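You operate a simulated robot arm through the tools that you are given. There is no shell and no other tool. Be economical: measure what you need, move in short steps, check, and stop when the job is done.

You run a simulated robot arm. Do the job below in one go: nothing can be reset, and whatever is moved stays where it is left.

TASK
Stop the house clock, set it to about 4:20, then start it again.
Fine: to within a minute as it starts; the clock door ends shut.
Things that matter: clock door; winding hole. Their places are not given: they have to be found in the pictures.

Only the result counts: the job must be done as asked and must still hold three seconds after the hand-in. Knocking over, shifting, dropping, spilling or breaking anything else fails it.

THE ROBOT
A 6-joint arm with a two-finger parallel gripper, fixed in place. Base frame: the origin is at the foot of the arm, x ahead of it, y to its left, z up. Lengths are in cm, angles in degrees, forces in N, time in s.
With the tool pointing down near the work surface it reaches from about 32 to 70 cm from the base axis. Its first joint turns from -166.0 to 166.0 degrees. Payload 4.1 kg.
The tool frame sits at the grasp point between the pads (the TCP): z along the fingers, y along the line on which they close. The tips reach 2.3 cm beyond it. Largest opening 9.4 cm; finger width 3.8, thickness 1; the body of the gripper, 5.4 by 9.6 cm, starts 3.9 cm behind the TCP.
Orientation is told as [roll, pitch, yaw] about the base's x, y, z axes, in that order, counted from this pose: with the fingers straight down and closing along the base's y, the tool's x points along the base's -x, its y along +y and its z along -z.

THE INTERFACE
- The arm moves only by the tool servo_tool. Its arguments are lists of equal length, an entry for each row: "xyz": the shift along the base's x, y, z in cm, a list of three; "rot": the turn, a rotation vector about the base's x, y, z in degrees, a list of three; "gripper": the gripper command, from -1 (shut) to 1 (fully open), values between in proportion. In form: {"xyz": [[x, y, z], ...], "rot": [[ax, ay, az], ...], "gripper": [gripper, ...]}. A call has 1 to 8 rows; each row shifts and turns the commanded pose from where the row before left it. A row lasts 0.2 s, in which the tool goes at most 5 cm and 8.6 degrees; a call with a longer step from one row to the next is refused whole, and so is a gripper value outside its range. Where a pose cannot be reached the arm comes as near as it can. A force on the tool above 40 N (or 10 N above the force at the start of the call, whichever is more), or a blocked arm, ends the call early, and 0.2 s more pass. Each finger travels about 4.5 cm/s and halts on what it meets, pressing with about 40 N; the grip force reading is that of the motor and also rises with nothing between the fingers. The clock runs only during rows and for 0.2 s after the last one: add rows that do not move to give the fingers time. It gives the time, the measured TCP pose, the force on the tool (base axes), the opening and the grip force at its end, in the units of the frame above (readings bear some noise), and new pictures: "views" is both (left out), scene, wrist or none.
- Cameras (640 x 400 px; columns grow to the right, rows downward): "scene" is fixed at [22.08, -50.14, 134.91]; the picture's right is [0.65, -0.76, 0.00], its down [-0.53, -0.45, -0.71] and it looks along [0.54, 0.46, -0.70] (base axes); focal length 299 px, centre (320, 200). "wrist" rides on the gripper at [-3.9, 0, -4.4] in the tool frame; the picture's right is [0.00, -1.00, 0.00], its down [0.97, 0.00, -0.24] and it looks along [0.24, 0.00, 0.97] (tool axes); focal length 218 px, centre (320, 200).
- move_column(by): slides the trunk up (or, below 0, down) by that many cm; the arm rides with it, the base frame stays. It gives what a move gives, with no picture.
- pixel_to_xyz(camera, pixels): for up to 12 pixels [column, row] of the newest picture of that camera ("zoom" is the newest enlarged one), the place [x, y, z] in the base frame of the surface seen there, good to about 0.2 cm. The clock stands still meanwhile.
- zoom(camera, box): a new picture of the part [left, top, right, bottom] of that camera's present view, enlarged. The clock stands still meanwhile.
- sign_off(): hands the job in; it is judged then, once.

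Keep the steps short. Do not move on a guess: measure, check each grasp and each placing, and mend mistakes. In all there are 80 turns and 120 pictures (those below and enlarged ones count). Leave the gripper open and the arm clear of the work at the hand-in unless told otherwise, and finish with a single line.

The tools are called after ">>>" as name(argument=value, ...) on one line, values as JSON. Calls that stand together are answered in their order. servo_tool: Moves the arm, as the interface text tells. Its arguments: {"type":"object","properties":{"xyz":{"type":"array","items":{"type":"array","items":{"type":"number"}}},"rot":{"type":"array","items":{"type":"array","items":{"type":"number"}}},"gripper":{"type":"array","items":{"type":"number"}},"views":{"type":"string","enum":["both","scene","wrist","none"]}},"required":["xyz","rot","gripper"]} The other tools are called the same way: move_column (by) slides the trunk up or down; pixel_to_xyz (camera, pixels) gives the place of the surface under pixels of a picture; zoom (camera, box) takes an enlarged picture of a part of a camera's view; sign_off () hands the job in.

At the start:

```text
t: 0.0
tool_pos: [45.01, -12.38, 110.62]
orientation: [0.0, 0.1, 0.1]
force: [-0.1, -0.3, 0.1]
gripper_width: 9.41
grip_force: 0.0
trunk travel left (down, up): [-50.0, 9.0]
```

scene: 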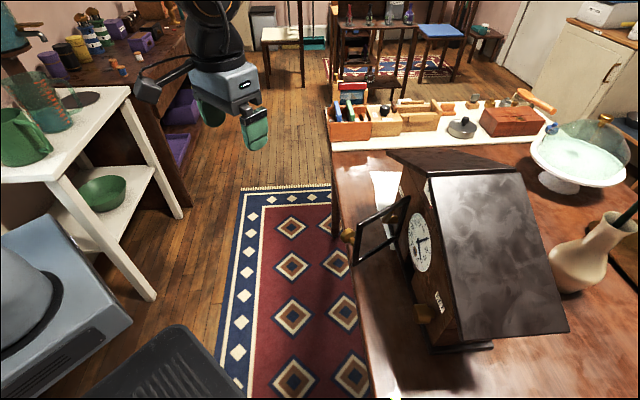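
wrist: 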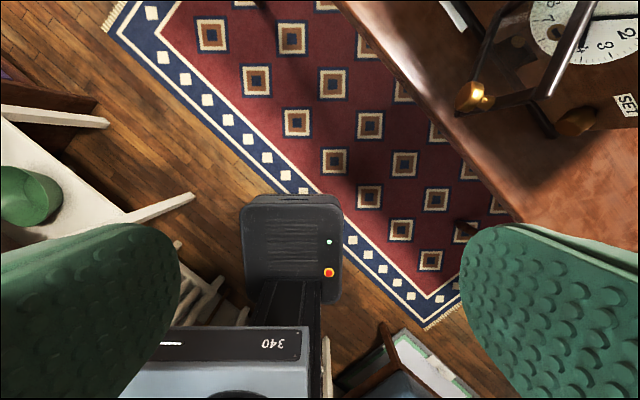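

The clock stands at about (440,250) in the scene, with its glass door open and a "SET" label visible. I'll enlarge both views first.

>>> zoom(camera="scene", box=[330, 140, 490, 350])

>>> zoom(camera="wrist", box=[430, 0, 640, 150])

```text
1.90 times, centred on (410, 245) of scene
```

zoom: 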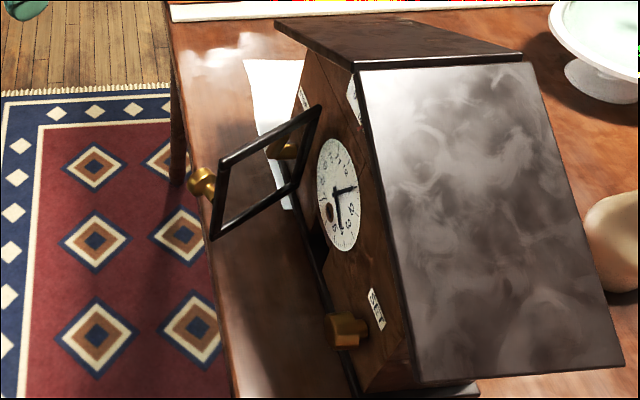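

```text
2.67 times, centred on (535, 75) of wrist
```

zoom: 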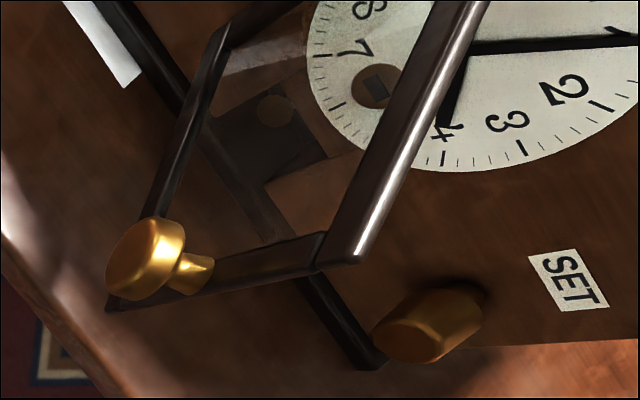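

I see the dial, with a hole near 5–6, an ajar door with a brass knob, and a knob labelled SET at lower right. There are other labels as well. I'll measure the key points from the latest zoom (the wrist one).

>>> pixel_to_xyz(camera="wrist", pixels=[[600, 30], [548, 33], [555, 32], [625, 103], [575, 122], [482, 95], [551, 95], [538, 85], [525, 60], [590, 10], [455, 10], [620, 62]])

>>> pixel_to_xyz(camera="scene", pixels=[[410, 196], [352, 257], [380, 188], [347, 236], [419, 241], [423, 313], [402, 190], [432, 215], [400, 175], [440, 345], [390, 155], [515, 170]])

>>> zoom(camera="scene", box=[370, 170, 450, 220])

>>> zoom(camera="scene", box=[396, 205, 456, 280])

```text
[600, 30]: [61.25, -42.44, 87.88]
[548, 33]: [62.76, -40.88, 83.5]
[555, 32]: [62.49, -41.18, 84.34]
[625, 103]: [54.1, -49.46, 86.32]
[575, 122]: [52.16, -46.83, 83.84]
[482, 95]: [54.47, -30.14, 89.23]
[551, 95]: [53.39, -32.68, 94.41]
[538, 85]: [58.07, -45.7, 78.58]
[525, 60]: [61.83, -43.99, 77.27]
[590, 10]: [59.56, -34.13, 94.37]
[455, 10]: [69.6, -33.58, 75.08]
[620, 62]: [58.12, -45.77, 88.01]
```

```text
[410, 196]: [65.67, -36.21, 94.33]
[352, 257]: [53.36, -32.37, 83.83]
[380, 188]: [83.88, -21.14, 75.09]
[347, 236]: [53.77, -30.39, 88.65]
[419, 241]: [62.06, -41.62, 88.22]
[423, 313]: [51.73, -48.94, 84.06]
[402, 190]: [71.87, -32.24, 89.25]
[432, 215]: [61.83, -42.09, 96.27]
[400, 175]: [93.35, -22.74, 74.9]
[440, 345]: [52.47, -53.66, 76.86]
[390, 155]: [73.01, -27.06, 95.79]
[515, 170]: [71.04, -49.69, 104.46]
```

```text
8.00 times, centred on (410, 195) of scene
```

zoom: 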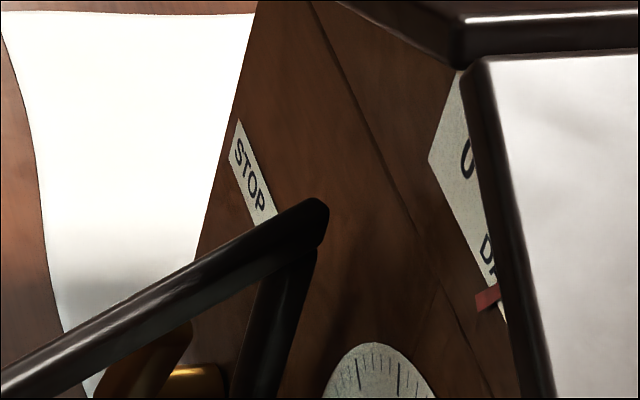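

```text
5.33 times, centred on (426, 242) of scene
```

zoom: 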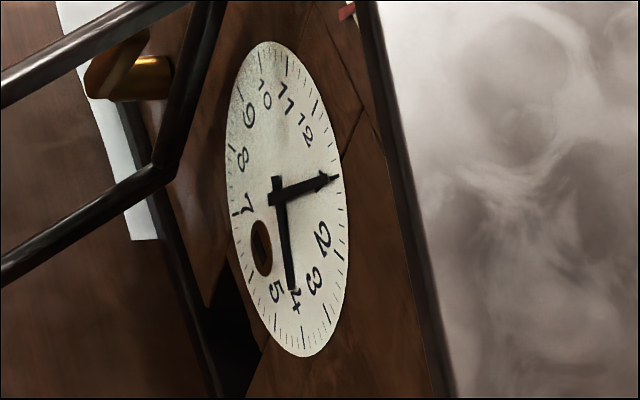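

Front plane fits x − y ≈ 103.6, vertical, facing (−0.71, 0.71). There's a STOP knob on the left, SET knob on the right, and a label at the top I can't read yet. I'll point the tool horizontally so the wrist camera faces the clock. The pitch turn comes first, in place.

>>> servo_tool(xyz=[[-1, 0, 0], [-1, 0, 0], [-1, 0, 0], [-1, 0, 0], [-1, 0, 0], [0, 0, 0], [0, 0, 0], [0, 0, 0]], rot=[[0, -8.2, 0], [0, -8.2, 0], [0, -8.2, 0], [0, -8.2, 0], [0, -8.2, 0], [0, -8.2, 0], [0, -8.2, 0], [0, -8.2, 0]], gripper=[1, 1, 1, 1, 1, 1, 1, 1], views="none")

>>> servo_tool(xyz=[[0, 0, -2], [0, 0, -2], [0, 0, -2], [0, 0, -2], [0, 0, -2], [0, 0, -2], [0, 0, 0], [0, 0, 0]], rot=[[0, -8.2, 0], [0, -8.2, 0], [0, -8, 0], [0, 0, -8], [0, 0, -8], [0, 0, -8], [0, 0, -8], [0, 0, -8]], gripper=[1, 1, 1, 1, 1, 1, 1, 1])

```text
t: 1.8
tool_pos: [41.0, -13.06, 111.25]
orientation: [0.1, -65.6, -0.1]
force: [-0.2, 0.6, 0.2]
gripper_width: 9.39
grip_force: 0.0
out of reach, approached as far as the arm can: row 8
trunk travel left (down, up): [-50.0, 9.0]
```

```text
t: 3.6
tool_pos: [35.05, -31.66, 108.62]
orientation: [58.7, -89.4, -97.6]
force: [-0.4, 0.9, 0.3]
gripper_width: 9.4
grip_force: 0.1
out of reach, approached as far as the arm can: row 1, 2, 3, 4, 5, 6, 7, 8
trunk travel left (down, up): [-50.0, 9.0]
```

scene: 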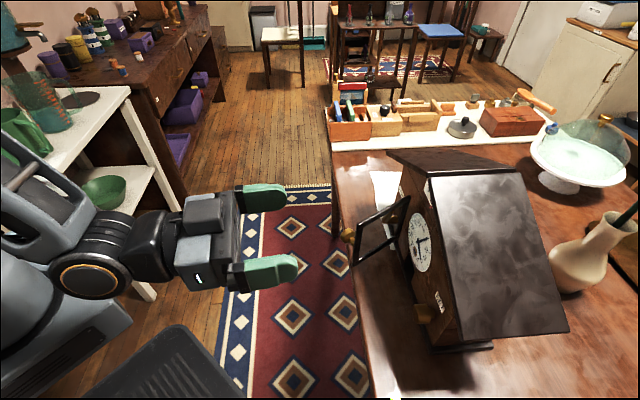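
wrist: 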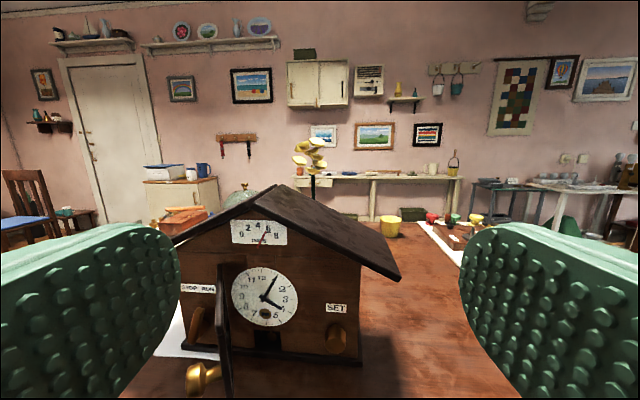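

Now the camera faces the clock. I'll zoom in on it.

>>> zoom(camera="wrist", box=[160, 200, 400, 350])

>>> zoom(camera="wrist", box=[220, 210, 310, 335])

>>> zoom(camera="wrist", box=[165, 260, 250, 400])

```text
2.67 times, centred on (280, 275) of wrist
```

zoom: 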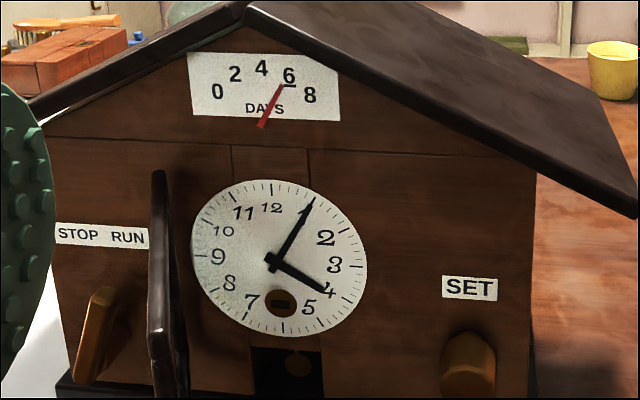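

```text
3.20 times, centred on (265, 272) of wrist
```

zoom: 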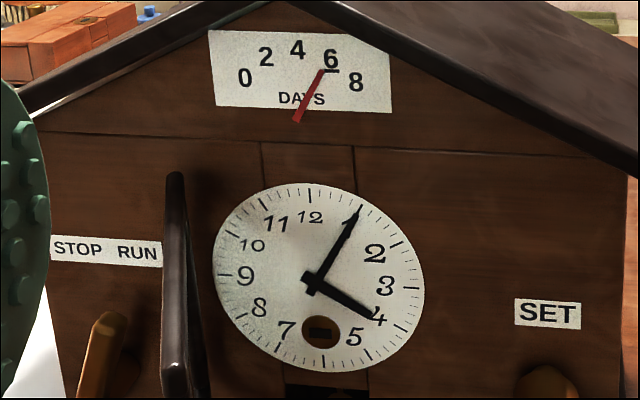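

```text
2.86 times, centred on (208, 330) of wrist
```

zoom: 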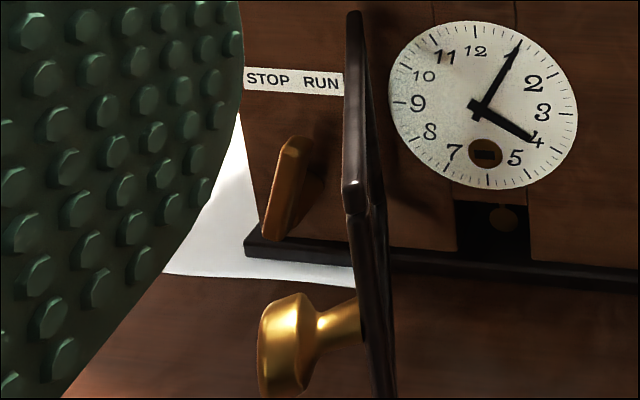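

There's a STOP/RUN lever on the left leaning toward RUN, a SET knob on the right, and a wind gauge at 6 days. The clock reads about 4:05. I'll measure the lever, knobs and dial.

>>> pixel_to_xyz(camera="wrist", pixels=[[335, 325], [326, 337], [335, 340], [345, 337], [330, 350], [198, 309], [196, 325], [190, 342], [202, 288], [262, 297], [218, 270], [205, 375]])

>>> zoom(camera="wrist", box=[300, 290, 380, 370])

>>> zoom(camera="scene", box=[340, 180, 460, 340])

```text
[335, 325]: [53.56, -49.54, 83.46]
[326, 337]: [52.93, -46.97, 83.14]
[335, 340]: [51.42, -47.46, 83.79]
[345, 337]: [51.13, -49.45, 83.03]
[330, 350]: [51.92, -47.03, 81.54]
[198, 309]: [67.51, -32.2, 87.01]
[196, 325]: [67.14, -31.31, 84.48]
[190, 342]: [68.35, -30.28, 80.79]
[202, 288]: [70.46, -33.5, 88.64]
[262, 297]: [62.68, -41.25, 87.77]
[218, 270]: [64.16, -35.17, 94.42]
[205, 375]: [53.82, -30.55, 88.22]
```

```text
5.00 times, centred on (340, 330) of wrist
```

zoom: 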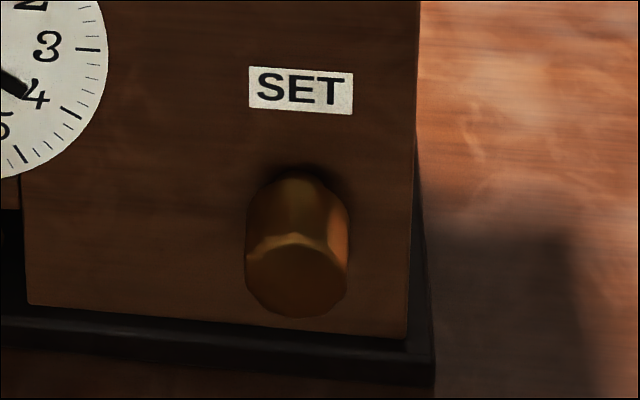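

```text
2.50 times, centred on (400, 260) of scene
```

zoom: 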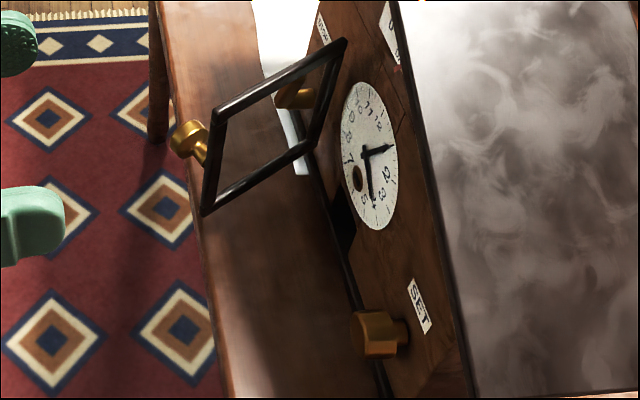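

Geometry, taking s as position along the front and "out" as distance from it:
- **SET knob:** about 3 cm wide, centred near (51.5, −47.6, 82.8), and sticks out 3.3 cm.
- **Lever:** bar about 6 cm long, centred near (67.8, −31, 84), leaning about 17° toward RUN.

The last pose was out of reach, so I'll do a small move to see how commands resume.

>>> servo_tool(xyz=[[2, 0, 0], [2, 0, 0], [2, 0, 0], [2, 0, 0]], rot=[[0, 0, 0], [0, 0, 0], [0, 0, 0], [0, 0, 0]], gripper=[1, 1, 1, 1], views="none")

```text
t: 4.6
tool_pos: [37.77, -35.83, 109.14]
orientation: [-88.6, -89.6, 49.0]
force: [-0.3, -0.4, 0.5]
gripper_width: 9.41
grip_force: 0.1
out of reach, approached as far as the arm can: row 1, 2, 3, 4
trunk travel left (down, up): [-50.0, 9.0]
```

Commands seem to resume from near the measured pose. The pose is limited because the wrist is too close to the base, so I'll move outward to be in front of the lever.

>>> servo_tool(xyz=[[2, 3, -1], [2, 3, -1], [2, 3, -1], [2, 3, -1], [2, 3, -1], [2, 2, -1], [2, 2, -1], [1, 1, 0]], rot=[[0, 0, 0], [0, 0, 0], [0, 0, 0], [0, 0, 0], [0, 0, 0], [0, 0, 0], [0, 0, 0], [0, 0, 0]], gripper=[1, 1, 1, 1, 1, 1, 1, 1], views="scene")

```text
t: 6.4
tool_pos: [35.5, -33.19, 108.71]
orientation: [79.2, -89.5, -118.7]
force: [-0.1, 0.5, 0.0]
gripper_width: 9.38
grip_force: 0.0
out of reach, approached as far as the arm can: row 1, 2, 3, 4, 5, 6, 7, 8
trunk travel left (down, up): [-50.0, 9.0]
```

scene: 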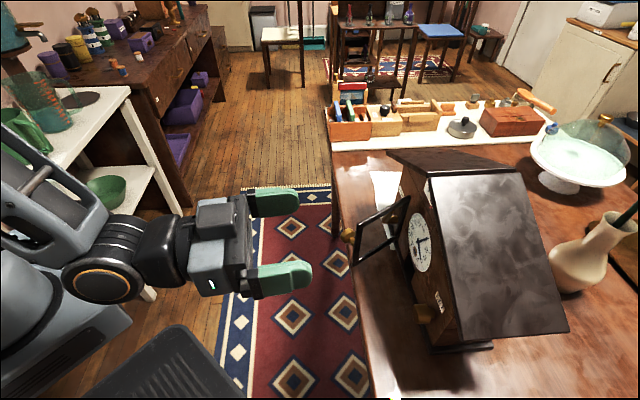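

The arm is stuck at its limit even though the commanded point moves outward, so height may be the problem. I'll lower the trunk a little, since there's free air below the tool, and see what the reading says.

>>> move_column(by=-12)

```text
t: 7.9
tool_pos: [35.57, -33.2, 96.68]
orientation: [74.0, -89.6, -113.5]
force: [-0.3, -0.5, 0.6]
gripper_width: 9.39
grip_force: 0.0
trunk travel left (down, up): [-38.0, 21.0]
```

The trunk and arm came down together by 12 cm. Next is a small test step.

>>> servo_tool(xyz=[[1, 1, 0], [1, 1, 0]], rot=[[0, 0, 0], [0, 0, 0]], gripper=[1, 1], views="none")

```text
t: 8.5
tool_pos: [35.64, -33.28, 96.62]
orientation: [73.4, -89.6, -113.0]
force: [-0.1, 0.0, 0.3]
gripper_width: 9.4
grip_force: 0.0
out of reach, approached as far as the arm can: row 1, 2
trunk travel left (down, up): [-38.0, 21.0]
```

Still stuck, and the tool is horizontal and radial, so it's likely a wrist limit close to the base. I'll tilt the tool back down and see where it goes.

>>> servo_tool(xyz=[[0, 0, 0], [0, 0, 0], [0, 0, 0], [0, 0, 0], [0, 0, 0]], rot=[[5.2, 6.3, 0], [5.2, 6.3, 0], [5.2, 6.3, 0], [5.2, 6.3, 0], [5.2, 6.3, 0]], gripper=[1, 1, 1, 1, 1], views="none")

```text
t: 9.7
tool_pos: [35.54, -33.44, 96.8]
orientation: [0.7, -50.1, -40.6]
force: [0.4, -0.2, -0.8]
gripper_width: 9.39
grip_force: 0.0
trunk travel left (down, up): [-38.0, 21.0]
```

That is reachable, and commands clearly resume from the real pose. I'll extend outward at this tilt toward the front of the lever, staying high and clear of the door knob at (54, −30, 89).

>>> servo_tool(xyz=[[0, 4, 0.5], [0, 4, 0.5], [1, 4, 0], [2.5, 3, 0], [3, 2, 0], [3, 0, 0], [3, 0, 0], [3, 0, 0]], rot=[[0, 0, 0], [0, 0, 0], [0, 0, 0], [0, 0, 0], [0, 0, 0], [0, 0, 0], [0, 0, 0], [0, 0, 0]], gripper=[1, 1, 1, 1, 1, 1, 1, 1], views="scene")

```text
t: 11.5
tool_pos: [50.89, -16.15, 97.61]
orientation: [0.4, -49.1, -40.2]
force: [-0.9, -0.3, 0.3]
gripper_width: 9.38
grip_force: 0.1
trunk travel left (down, up): [-38.0, 21.0]
```

scene: 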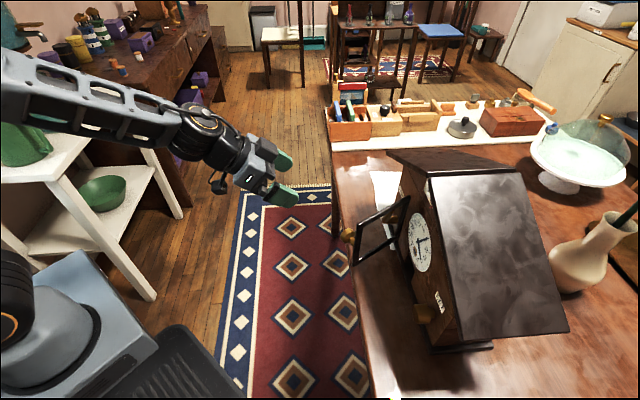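

Reached. Now I'll tilt back to horizontal, yaw the remaining 5°, and lower gradually.

>>> servo_tool(xyz=[[0.5, 0, -1], [0.5, 0, -1], [0.5, 0, -1], [0.5, 0, -1], [0.5, 0, -1], [0.5, 0, -1]], rot=[[-5.25, -6.26, 0], [-5.25, -6.26, 0], [-5.25, -6.26, 0], [-5.25, -6.26, 0], [-5.25, -6.26, 0], [0, 0, -5]], gripper=[1, 1, 1, 1, 1, 1])

```text
t: 12.9
tool_pos: [53.93, -16.34, 91.58]
orientation: [90.6, -90.0, -135.3]
force: [-0.8, 0.5, -0.1]
gripper_width: 9.4
grip_force: 0.1
trunk travel left (down, up): [-38.0, 21.0]
```

scene: 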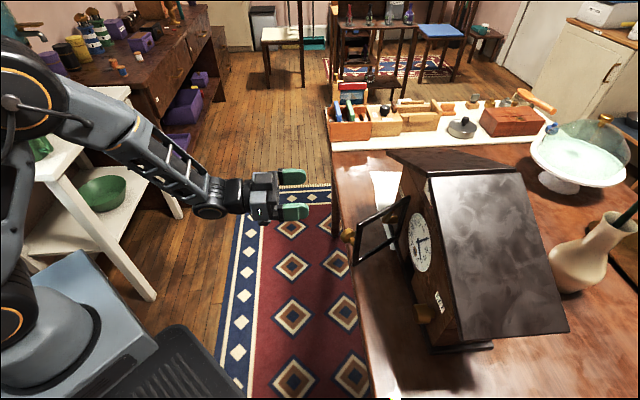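
wrist: 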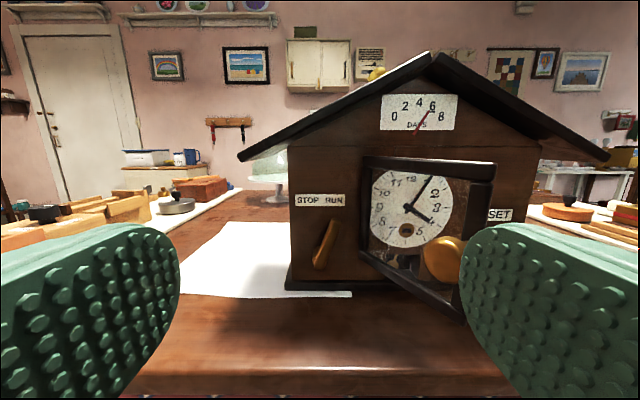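

Clear view now, with yaw exactly −45°. I'll zoom in on the lever and measure it.

>>> zoom(camera="wrist", box=[285, 180, 365, 300])

>>> pixel_to_xyz(camera="wrist", pixels=[[334, 222], [332, 230], [327, 240], [323, 250], [319, 260], [317, 267], [334, 245], [300, 215], [342, 200], [440, 260], [480, 300], [365, 160]])

>>> zoom(camera="wrist", box=[360, 155, 480, 255])

```text
3.33 times, centred on (325, 240) of wrist
```

zoom: 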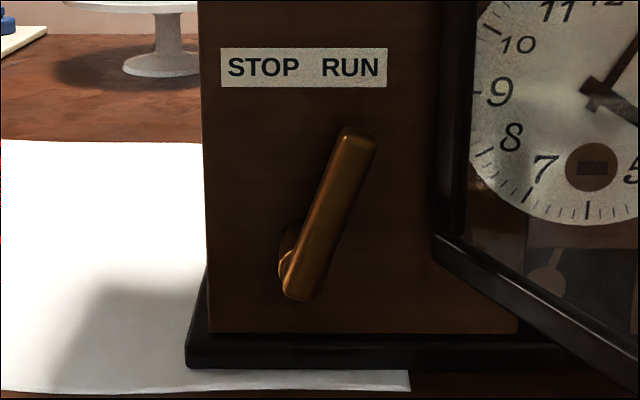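

```text
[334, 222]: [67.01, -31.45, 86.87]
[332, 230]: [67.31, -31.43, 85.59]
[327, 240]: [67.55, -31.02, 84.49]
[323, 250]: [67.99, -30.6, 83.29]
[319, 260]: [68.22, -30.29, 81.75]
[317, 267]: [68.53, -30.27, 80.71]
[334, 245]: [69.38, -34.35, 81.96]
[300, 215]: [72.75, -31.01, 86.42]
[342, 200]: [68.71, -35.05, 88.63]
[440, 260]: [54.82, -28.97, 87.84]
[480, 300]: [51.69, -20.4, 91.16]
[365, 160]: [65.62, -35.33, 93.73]
```

```text
4.00 times, centred on (420, 205) of wrist
```

zoom: 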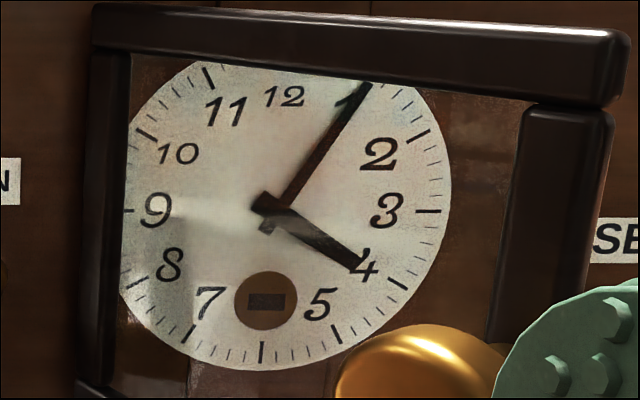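

The lever pivots at its lower end, so its tip has to swing left to STOP. The open door and its knob at (54.8, −29, 87.8) crowd that approach. The lever and SET knob are both outside the door, so I'll shut the door first. I'll close the gripper and line the fingertips up to the left of the door knob.

>>> servo_tool(xyz=[[0, -1, -0.9], [0, -1, -0.9], [0, -1, -0.9], [-0.2, -1, -0.9], [-0.2, -1, 0], [-0.2, -1, 0], [0, -1, 0], [0, 0, 0]], rot=[[0, 0, 0], [0, 0, 0], [0, 0, 0], [0, 0, 0], [0, 0, 0], [0, 0, 0], [0, 0, 0], [0, 0, 0]], gripper=[-1, -1, -1, -1, -1, -1, -1, -1])

```text
t: 14.7
tool_pos: [53.45, -23.39, 88.06]
orientation: [27.7, -89.9, -72.6]
force: [-0.5, 0.1, -0.1]
gripper_width: 0.0
grip_force: 39.9
trunk travel left (down, up): [-38.0, 21.0]
```

scene: 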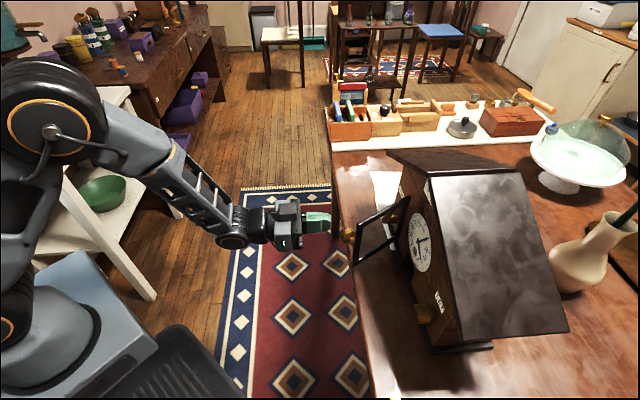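
wrist: 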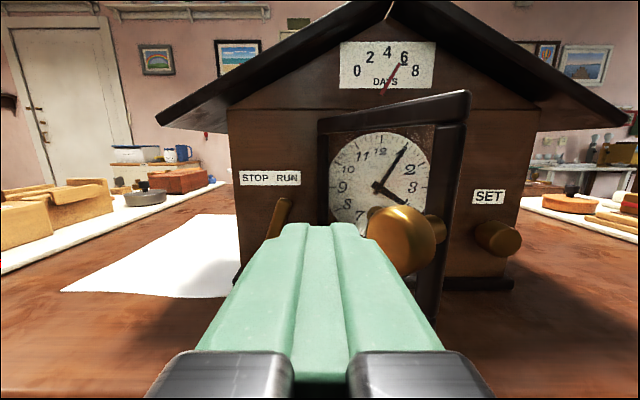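

The fingertip sits just left of the door knob. I'll push along the door's arc in small steps, stopping halfway to check.

>>> servo_tool(xyz=[[-0.2, -1.6, 0], [-0.2, -1.5, 0], [-0.5, -1.5, 0], [-0.5, -1.5, 0], [-0.4, -1.5, 0], [-0.3, -1.5, 0]], rot=[[0, 0, 0], [0, 0, 0], [0, 0, 0], [0, 0, 0], [0, 0, 0], [0, 0, 0]], gripper=[-1, -1, -1, -1, -1, -1])

```text
t: 16.1
tool_pos: [52.23, -32.29, 89.03]
orientation: [-77.0, -89.2, 32.3]
force: [0.0, 0.4, -1.1]
gripper_width: 0.0
grip_force: 40.1
out of reach, approached as far as the arm can: row 5, 6
trunk travel left (down, up): [-38.0, 21.0]
```

scene: 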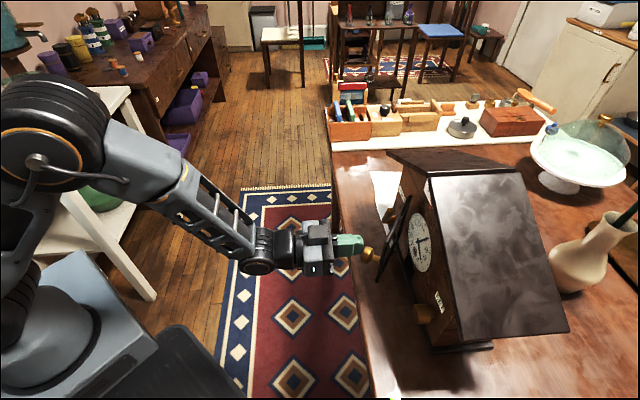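
wrist: 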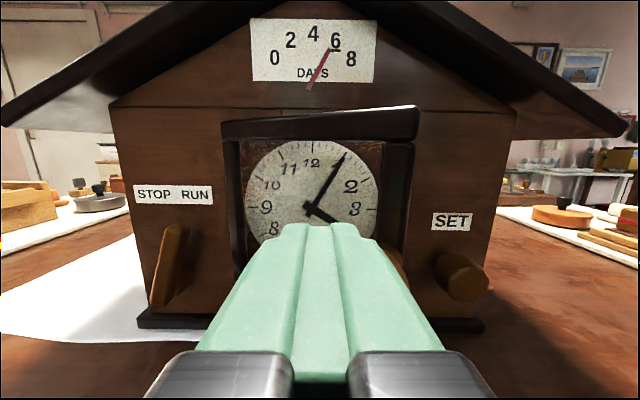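

The door is swinging shut easily, but with the trunk this high the wrist hits its limit at this height. I'll back off and rise, then lower the trunk another 12 cm.

>>> servo_tool(xyz=[[0, 1, 2], [0, 1, 2.5], [0, 1, 2.5], [0, 1, 2.5], [0, 0, 1.5]], rot=[[0, 0, 0], [0, 0, 0], [0, 0, 0], [0, 0, 0], [0, 0, 0]], gripper=[-1, -1, -1, -1, -1], views="none")

>>> move_column(by=-12)

```text
t: 17.3
tool_pos: [52.24, -28.17, 99.86]
orientation: [25.6, -89.9, -70.4]
force: [0.7, 1.1, 0.3]
gripper_width: 0.0
grip_force: 40.0
trunk travel left (down, up): [-38.0, 21.0]
```

```text
t: 18.8
tool_pos: [52.25, -28.17, 87.76]
orientation: [36.6, -89.9, -81.4]
force: [0.1, -0.9, 0.0]
gripper_width: 0.0
grip_force: 40.2
trunk travel left (down, up): [-26.0, 33.0]
```

TCP is at (52.3, −28.2, 87.8), in line with the knob. I'll continue pushing along the arc.

>>> servo_tool(xyz=[[-0.4, -2, 0], [-0.4, -2, 0], [-0.3, -1.6, 0], [-0.1, -1.6, 0], [0.1, -1.5, 0], [0.3, -1.5, 0], [0.4, -1.2, 0]], rot=[[0, 0, 0], [0, 0, 0], [0, 0, 0], [0, 0, 0], [0, 0, 0], [0, 0, 0], [0, 0, 0]], gripper=[-1, -1, -1, -1, -1, -1, -1])

```text
t: 20.4
tool_pos: [54.29, -36.43, 88.56]
orientation: [11.1, -89.8, -56.3]
force: [0.2, -0.9, -0.3]
gripper_width: 0.0
grip_force: 39.6
out of reach, approached as far as the arm can: row 4, 5, 6, 7
trunk travel left (down, up): [-26.0, 33.0]
```

scene: 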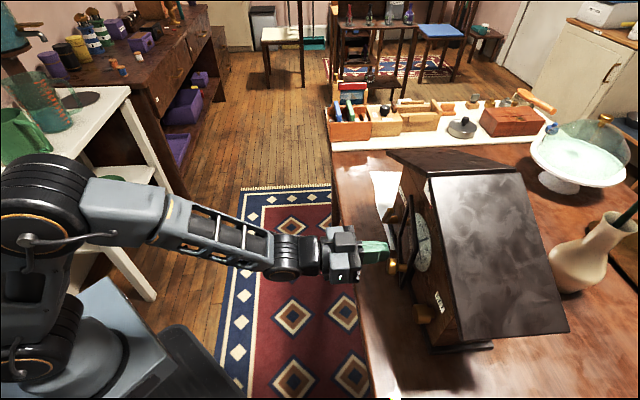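
wrist: 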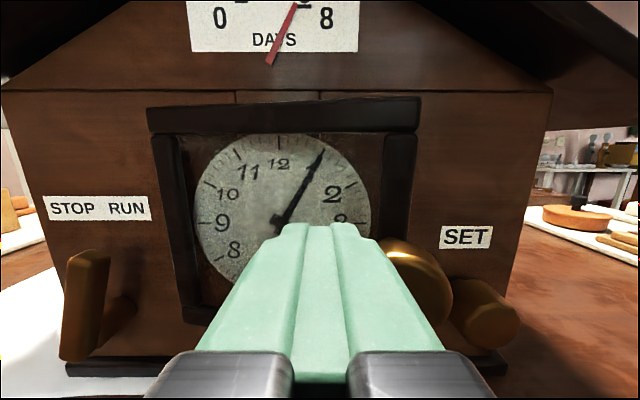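

The tip has slid left of the knob and the wrist is limited again. I'll measure where the knob is now before choosing another way to push.

>>> pixel_to_xyz(camera="wrist", pixels=[[420, 265], [440, 290], [400, 160], [160, 150], [400, 105], [495, 320], [285, 220], [90, 260]])

>>> zoom(camera="scene", box=[360, 180, 460, 330])

```text
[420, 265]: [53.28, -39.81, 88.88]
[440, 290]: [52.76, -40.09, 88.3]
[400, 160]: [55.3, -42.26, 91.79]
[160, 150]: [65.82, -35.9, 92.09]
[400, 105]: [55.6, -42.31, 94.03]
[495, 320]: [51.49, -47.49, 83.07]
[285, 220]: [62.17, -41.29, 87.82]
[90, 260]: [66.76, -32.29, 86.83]
```

```text
2.67 times, centred on (410, 255) of scene
```

zoom: 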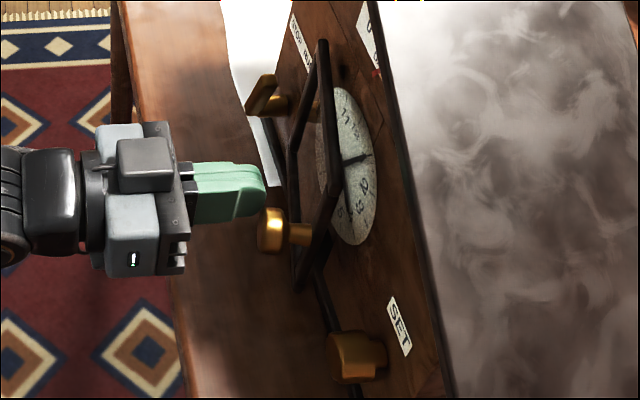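

The door is now only about 14° open, with the knob tip at about (53, −40, 88.5). I'll back off 3 cm and tilt the tool about 32° downward, which reaches easily, then come back in front of the knob.

>>> servo_tool(xyz=[[-0.4, 0.8, 0.5], [-0.6, 0.6, 0.3], [-0.6, 0.6, 0.2], [-0.6, 0.6, 0], [-0.5, -0.8, 0], [-0.5, -1, 0], [-0.5, -1, 0], [-0.5, -1, 0]], rot=[[5.66, 5.66, 0], [5.66, 5.66, 0], [5.66, 5.66, 0], [5.66, 5.66, 0], [0, 0, 0], [0, 0, 0], [0, 0, 0], [0, 0, 0]], gripper=[-1, -1, -1, -1, -1, -1, -1, -1])

```text
t: 22.2
tool_pos: [50.22, -38.3, 89.71]
orientation: [-0.6, -61.4, -45.0]
force: [-0.8, 0.4, 0.2]
gripper_width: 0.01
grip_force: 39.8
out of reach, approached as far as the arm can: row 4
trunk travel left (down, up): [-26.0, 33.0]
```

scene: 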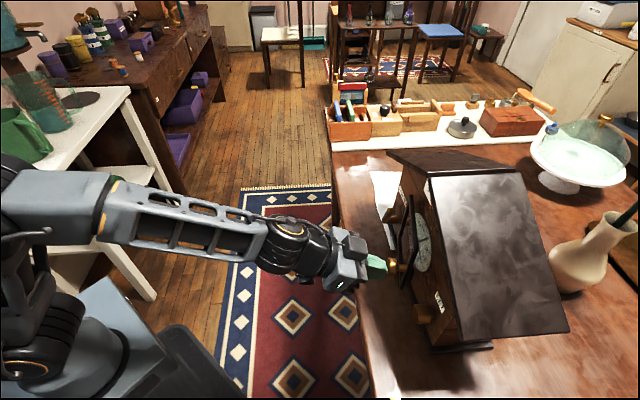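
wrist: 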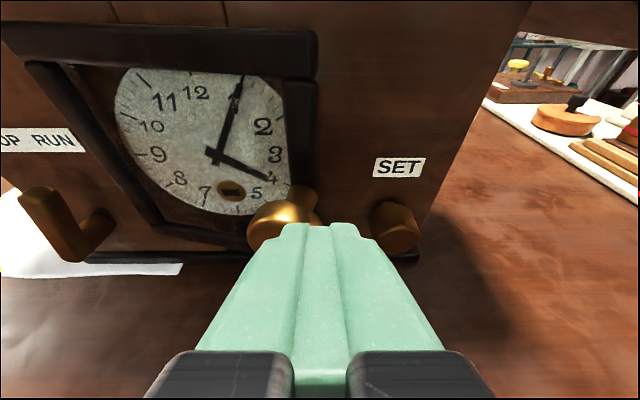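

The tip sits right in front of the knob. I'll push straight in along the clock's normal.

>>> servo_tool(xyz=[[0.6, -0.2, 0], [0.5, -0.5, 0], [0.5, -0.5, 0], [0.5, -0.5, 0], [0.4, -0.5, 0], [0.4, -0.5, 0]], rot=[[0, 0, 0], [0, 0, 0], [0, 0, 0], [0, 0, 0], [0, 0, 0], [0, 0, 0]], gripper=[-1, -1, -1, -1, -1, -1])

```text
t: 23.6
tool_pos: [53.0, -40.8, 89.68]
orientation: [-0.7, -61.6, -45.0]
force: [-9.3, 7.0, 2.4]
gripper_width: 0.0
grip_force: 39.4
trunk travel left (down, up): [-26.0, 33.0]
```

scene: 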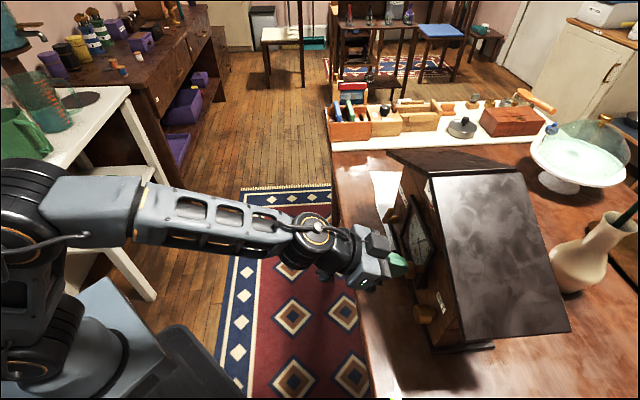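
wrist: 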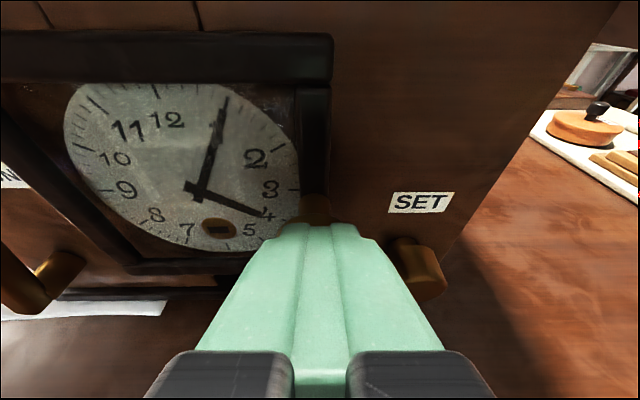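

Force went up to about 12 N, so the door has met its stop. I'll back off and check that it stays shut and that the clock hasn't shifted.

>>> servo_tool(xyz=[[-0.8, 0.8, 0.2], [-1, 1, 0.5], [-1, 1.5, 0.5], [0, 2, 0.5], [0, 2, 0]], rot=[[0, 0, 0], [0, 0, 0], [0, 0, 0], [0, 0, 0], [0, 0, 0]], gripper=[-1, -1, -1, -1, -1])

>>> pixel_to_xyz(camera="scene", pixels=[[515, 170], [390, 155], [440, 300], [410, 185], [423, 313], [565, 327]])

>>> zoom(camera="wrist", box=[80, 0, 480, 250])

```text
t: 24.8
tool_pos: [50.46, -33.63, 91.28]
orientation: [-0.7, -61.5, -45.2]
force: [0.1, 0.4, -0.5]
gripper_width: 0.0
grip_force: 39.9
trunk travel left (down, up): [-26.0, 33.0]
```

scene: 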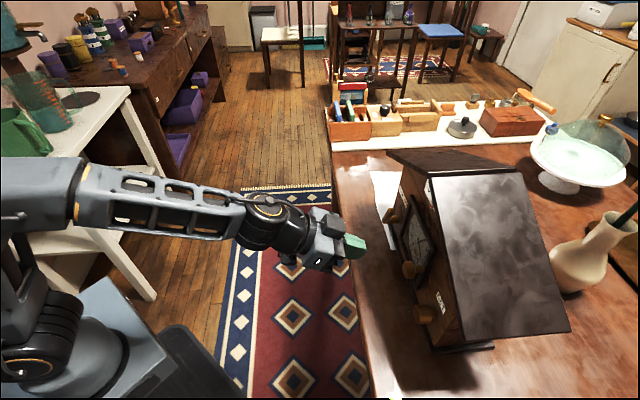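
wrist: 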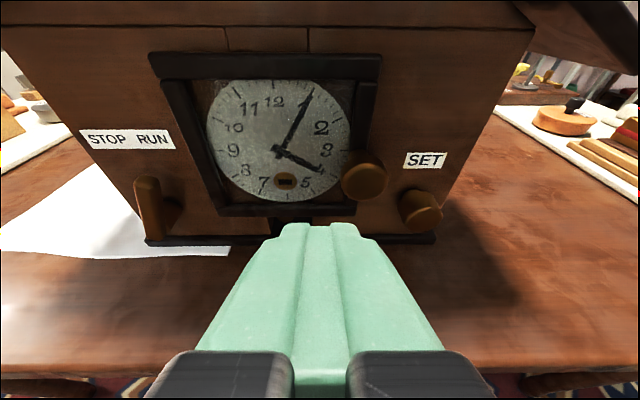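

```text
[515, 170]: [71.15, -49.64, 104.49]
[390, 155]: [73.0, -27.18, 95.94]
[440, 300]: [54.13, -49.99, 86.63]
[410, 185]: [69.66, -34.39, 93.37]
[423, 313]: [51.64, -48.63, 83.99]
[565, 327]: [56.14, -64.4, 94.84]
```

```text
1.60 times, centred on (280, 125) of wrist
```

zoom: 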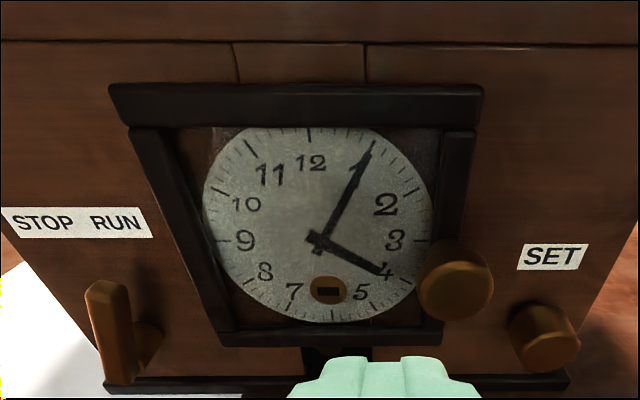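

The door is shut with its knob flush at (360,180), and the clock measures unmoved. It reads about 4:05. Next is the lever. I'll bring the closed fingertips in front of the gap between the lever and the door frame.

>>> servo_tool(xyz=[[2, 1.1, -0.6], [2, 1.1, -0.7], [2, 1.1, -0.7], [2, 1.1, -0.7], [2.2, 1.1, -0.6]], rot=[[0, 0, 0], [0, 0, 0], [0, 0, 0], [0, 0, 0], [0, 0, 0]], gripper=[-1, -1, -1, -1, -1])

```text
t: 26.0
tool_pos: [60.64, -28.25, 87.92]
orientation: [-0.5, -61.6, -45.2]
force: [0.5, -0.6, -0.1]
gripper_width: 0.03
grip_force: 40.9
trunk travel left (down, up): [-26.0, 33.0]
```

scene: 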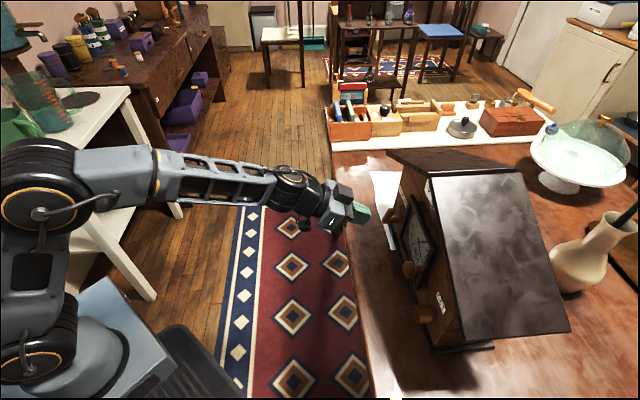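
wrist: 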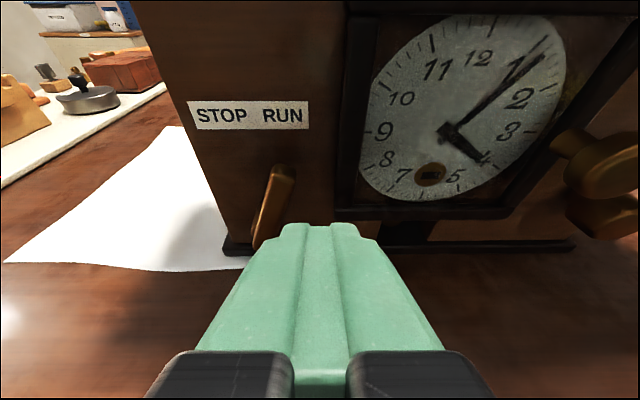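

The finger lines up with the gap between lever and door. I'll measure the lever and frame edges precisely.

>>> pixel_to_xyz(camera="wrist", pixels=[[286, 170], [280, 190], [272, 215], [262, 240], [335, 180], [345, 190], [355, 120], [290, 185]])

>>> zoom(camera="wrist", box=[180, 0, 580, 250])

```text
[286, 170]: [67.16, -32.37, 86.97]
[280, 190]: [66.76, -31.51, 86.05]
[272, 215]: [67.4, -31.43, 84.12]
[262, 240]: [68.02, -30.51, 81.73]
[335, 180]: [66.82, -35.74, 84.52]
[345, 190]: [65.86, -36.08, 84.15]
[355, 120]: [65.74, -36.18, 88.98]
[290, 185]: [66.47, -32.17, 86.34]
```

```text
1.60 times, centred on (380, 125) of wrist
```

zoom: 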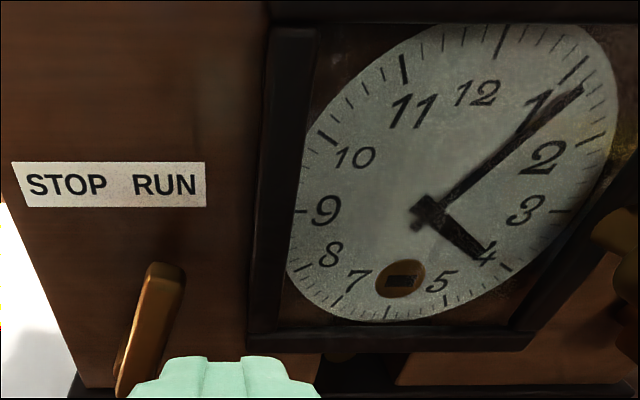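

Clock reads about 4:06. The lever's right edge is at x+y = 34.3, and my tip centre at x+y = 32.4 clears it by about 0.4 cm. I'll advance 6 cm along the normal so the tips sit beside the lever but short of the door frame.

>>> servo_tool(xyz=[[0.85, -0.85, -0.16], [0.85, -0.85, -0.16], [0.85, -0.85, -0.16], [0.85, -0.85, -0.16], [0.8, -0.8, -0.1]], rot=[[0, 0, 0], [0, 0, 0], [0, 0, 0], [0, 0, 0], [0, 0, 0]], gripper=[-1, -1, -1, -1, -1])

```text
t: 27.2
tool_pos: [64.91, -32.48, 87.15]
orientation: [-0.6, -61.6, -45.0]
force: [0.8, -0.3, -0.3]
gripper_width: 0.0
grip_force: 39.9
trunk travel left (down, up): [-26.0, 33.0]
```

scene: 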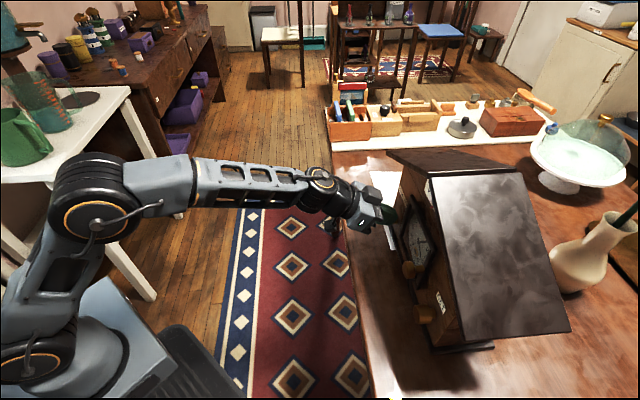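
wrist: 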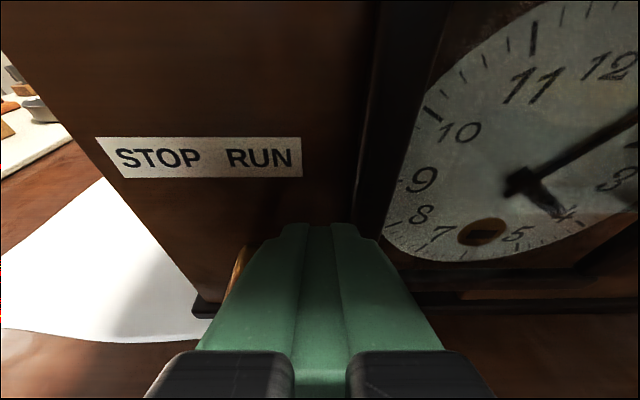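

No contact force. I'll push left toward STOP in small steps.

>>> servo_tool(xyz=[[0.45, 0.45, 0], [0.45, 0.45, 0], [0.45, 0.45, 0], [0.45, 0.45, 0], [0.45, 0.45, 0], [0.4, 0.4, 0]], rot=[[0, 0, 0], [0, 0, 0], [0, 0, 0], [0, 0, 0], [0, 0, 0], [0, 0, 0]], gripper=[-1, -1, -1, -1, -1, -1])

```text
t: 28.6
tool_pos: [67.15, -29.94, 87.14]
orientation: [-0.8, -61.4, -45.2]
force: [-6.2, -2.9, 0.2]
gripper_width: 0.0
grip_force: 40.2
trunk travel left (down, up): [-26.0, 33.0]
```

scene: 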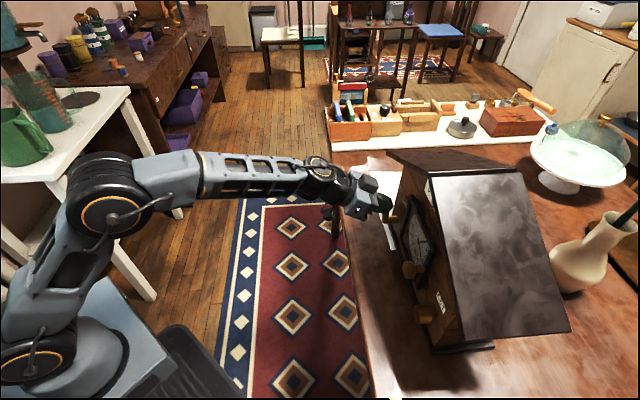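
wrist: 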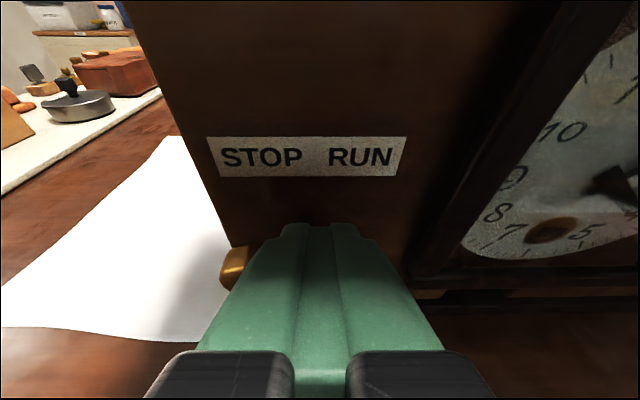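

The lever has swung to about upright or past it, with 7 N of resistance. I'll go a little further, gently.

>>> servo_tool(xyz=[[0.25, 0.25, 0], [0.25, 0.25, 0], [0.2, 0.2, 0]], rot=[[0, 0, 0], [0, 0, 0], [0, 0, 0]], gripper=[-1, -1, -1])

>>> zoom(camera="scene", box=[360, 170, 460, 330])

```text
t: 29.4
tool_pos: [68.09, -29.13, 87.3]
orientation: [-0.6, -61.4, -45.1]
force: [-4.2, -6.9, -1.1]
gripper_width: 0.0
grip_force: 40.3
trunk travel left (down, up): [-26.0, 33.0]
```

scene: 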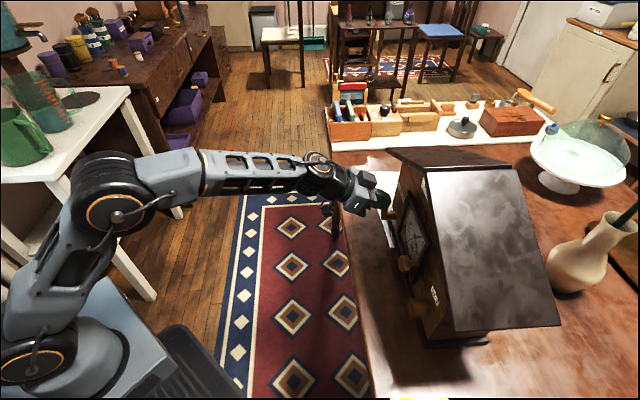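
wrist: 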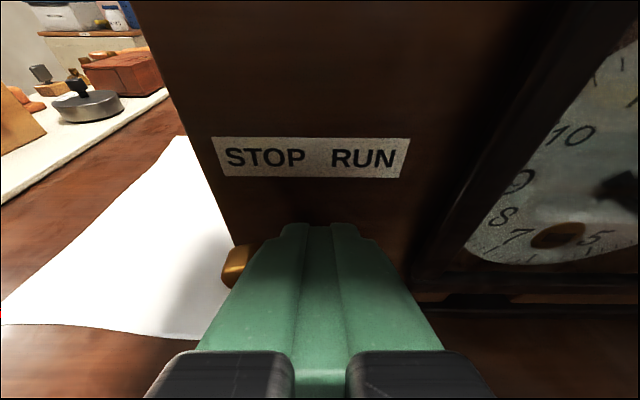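

```text
2.50 times, centred on (410, 250) of scene
```

zoom: 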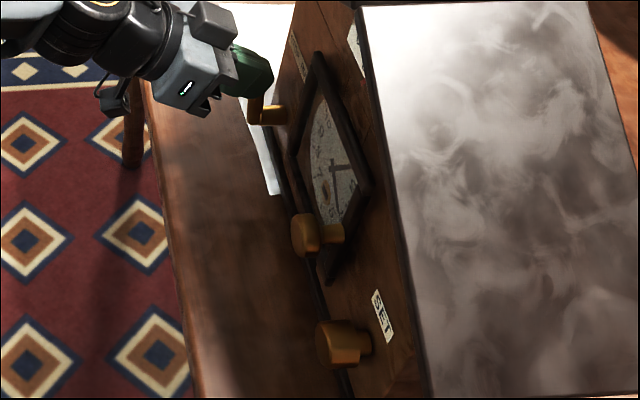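

The clock itself slid about 0.5–1 cm at the lever's end stop, so the lever is at STOP. I'm pulling away now.

>>> servo_tool(xyz=[[-0.4, -0.4, 0], [-0.9, 0.9, 0.2], [-1.4, 1.4, 0.4], [-1.6, 1.6, 0.4], [-1.6, 1.6, 0.4]], rot=[[0, 0, 0], [0, 0, 0], [0, 0, 0], [0, 0, 0], [0, 0, 0]], gripper=[-1, -1, -1, -1, -1])

>>> zoom(camera="wrist", box=[160, 0, 560, 250])

>>> pixel_to_xyz(camera="scene", pixels=[[515, 171], [433, 300], [390, 157], [555, 324], [440, 342], [417, 300], [412, 313]])

```text
t: 30.6
tool_pos: [62.23, -24.04, 88.61]
orientation: [-0.6, -61.4, -45.0]
force: [0.3, 0.0, -0.4]
gripper_width: 0.0
grip_force: 40.1
trunk travel left (down, up): [-26.0, 33.0]
```

scene: 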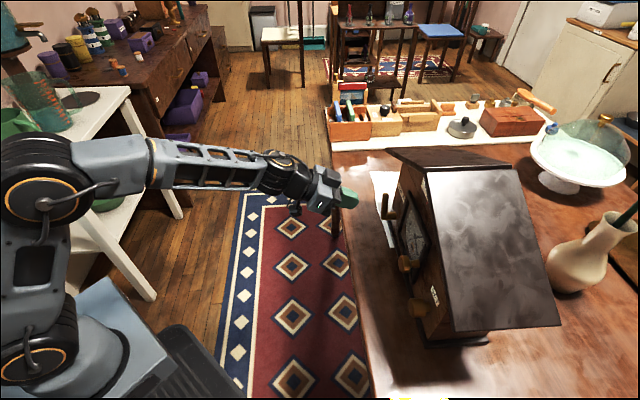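
wrist: 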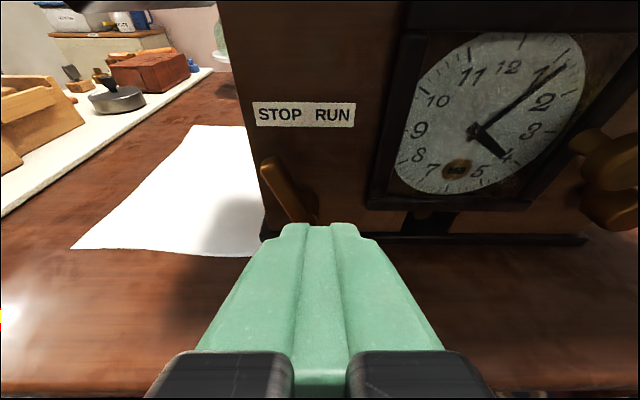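

```text
1.60 times, centred on (360, 125) of wrist
```

zoom: 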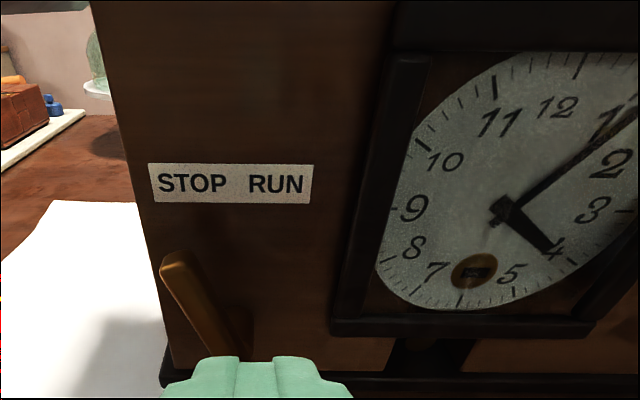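

```text
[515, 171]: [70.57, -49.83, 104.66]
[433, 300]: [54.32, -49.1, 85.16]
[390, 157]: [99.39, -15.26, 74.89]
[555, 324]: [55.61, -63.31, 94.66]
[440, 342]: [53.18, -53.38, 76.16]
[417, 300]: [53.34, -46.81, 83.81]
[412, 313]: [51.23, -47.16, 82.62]
```

The lever is now at STOP, leaning left. I'll re-measure the front plane, since the clock may have turned slightly.

>>> pixel_to_xyz(camera="wrist", pixels=[[260, 108], [350, 108], [300, 130], [360, 160], [260, 150], [470, 115], [520, 220], [570, 225], [400, 225], [270, 170], [290, 200], [600, 185]])

```text
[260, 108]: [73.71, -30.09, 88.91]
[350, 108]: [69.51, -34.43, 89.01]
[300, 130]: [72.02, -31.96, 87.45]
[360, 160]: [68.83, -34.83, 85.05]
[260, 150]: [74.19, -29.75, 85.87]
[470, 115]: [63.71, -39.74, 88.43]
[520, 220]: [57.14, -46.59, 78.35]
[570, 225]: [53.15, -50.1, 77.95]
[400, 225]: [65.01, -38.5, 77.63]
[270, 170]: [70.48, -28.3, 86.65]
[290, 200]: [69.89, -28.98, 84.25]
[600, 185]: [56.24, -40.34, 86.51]
```

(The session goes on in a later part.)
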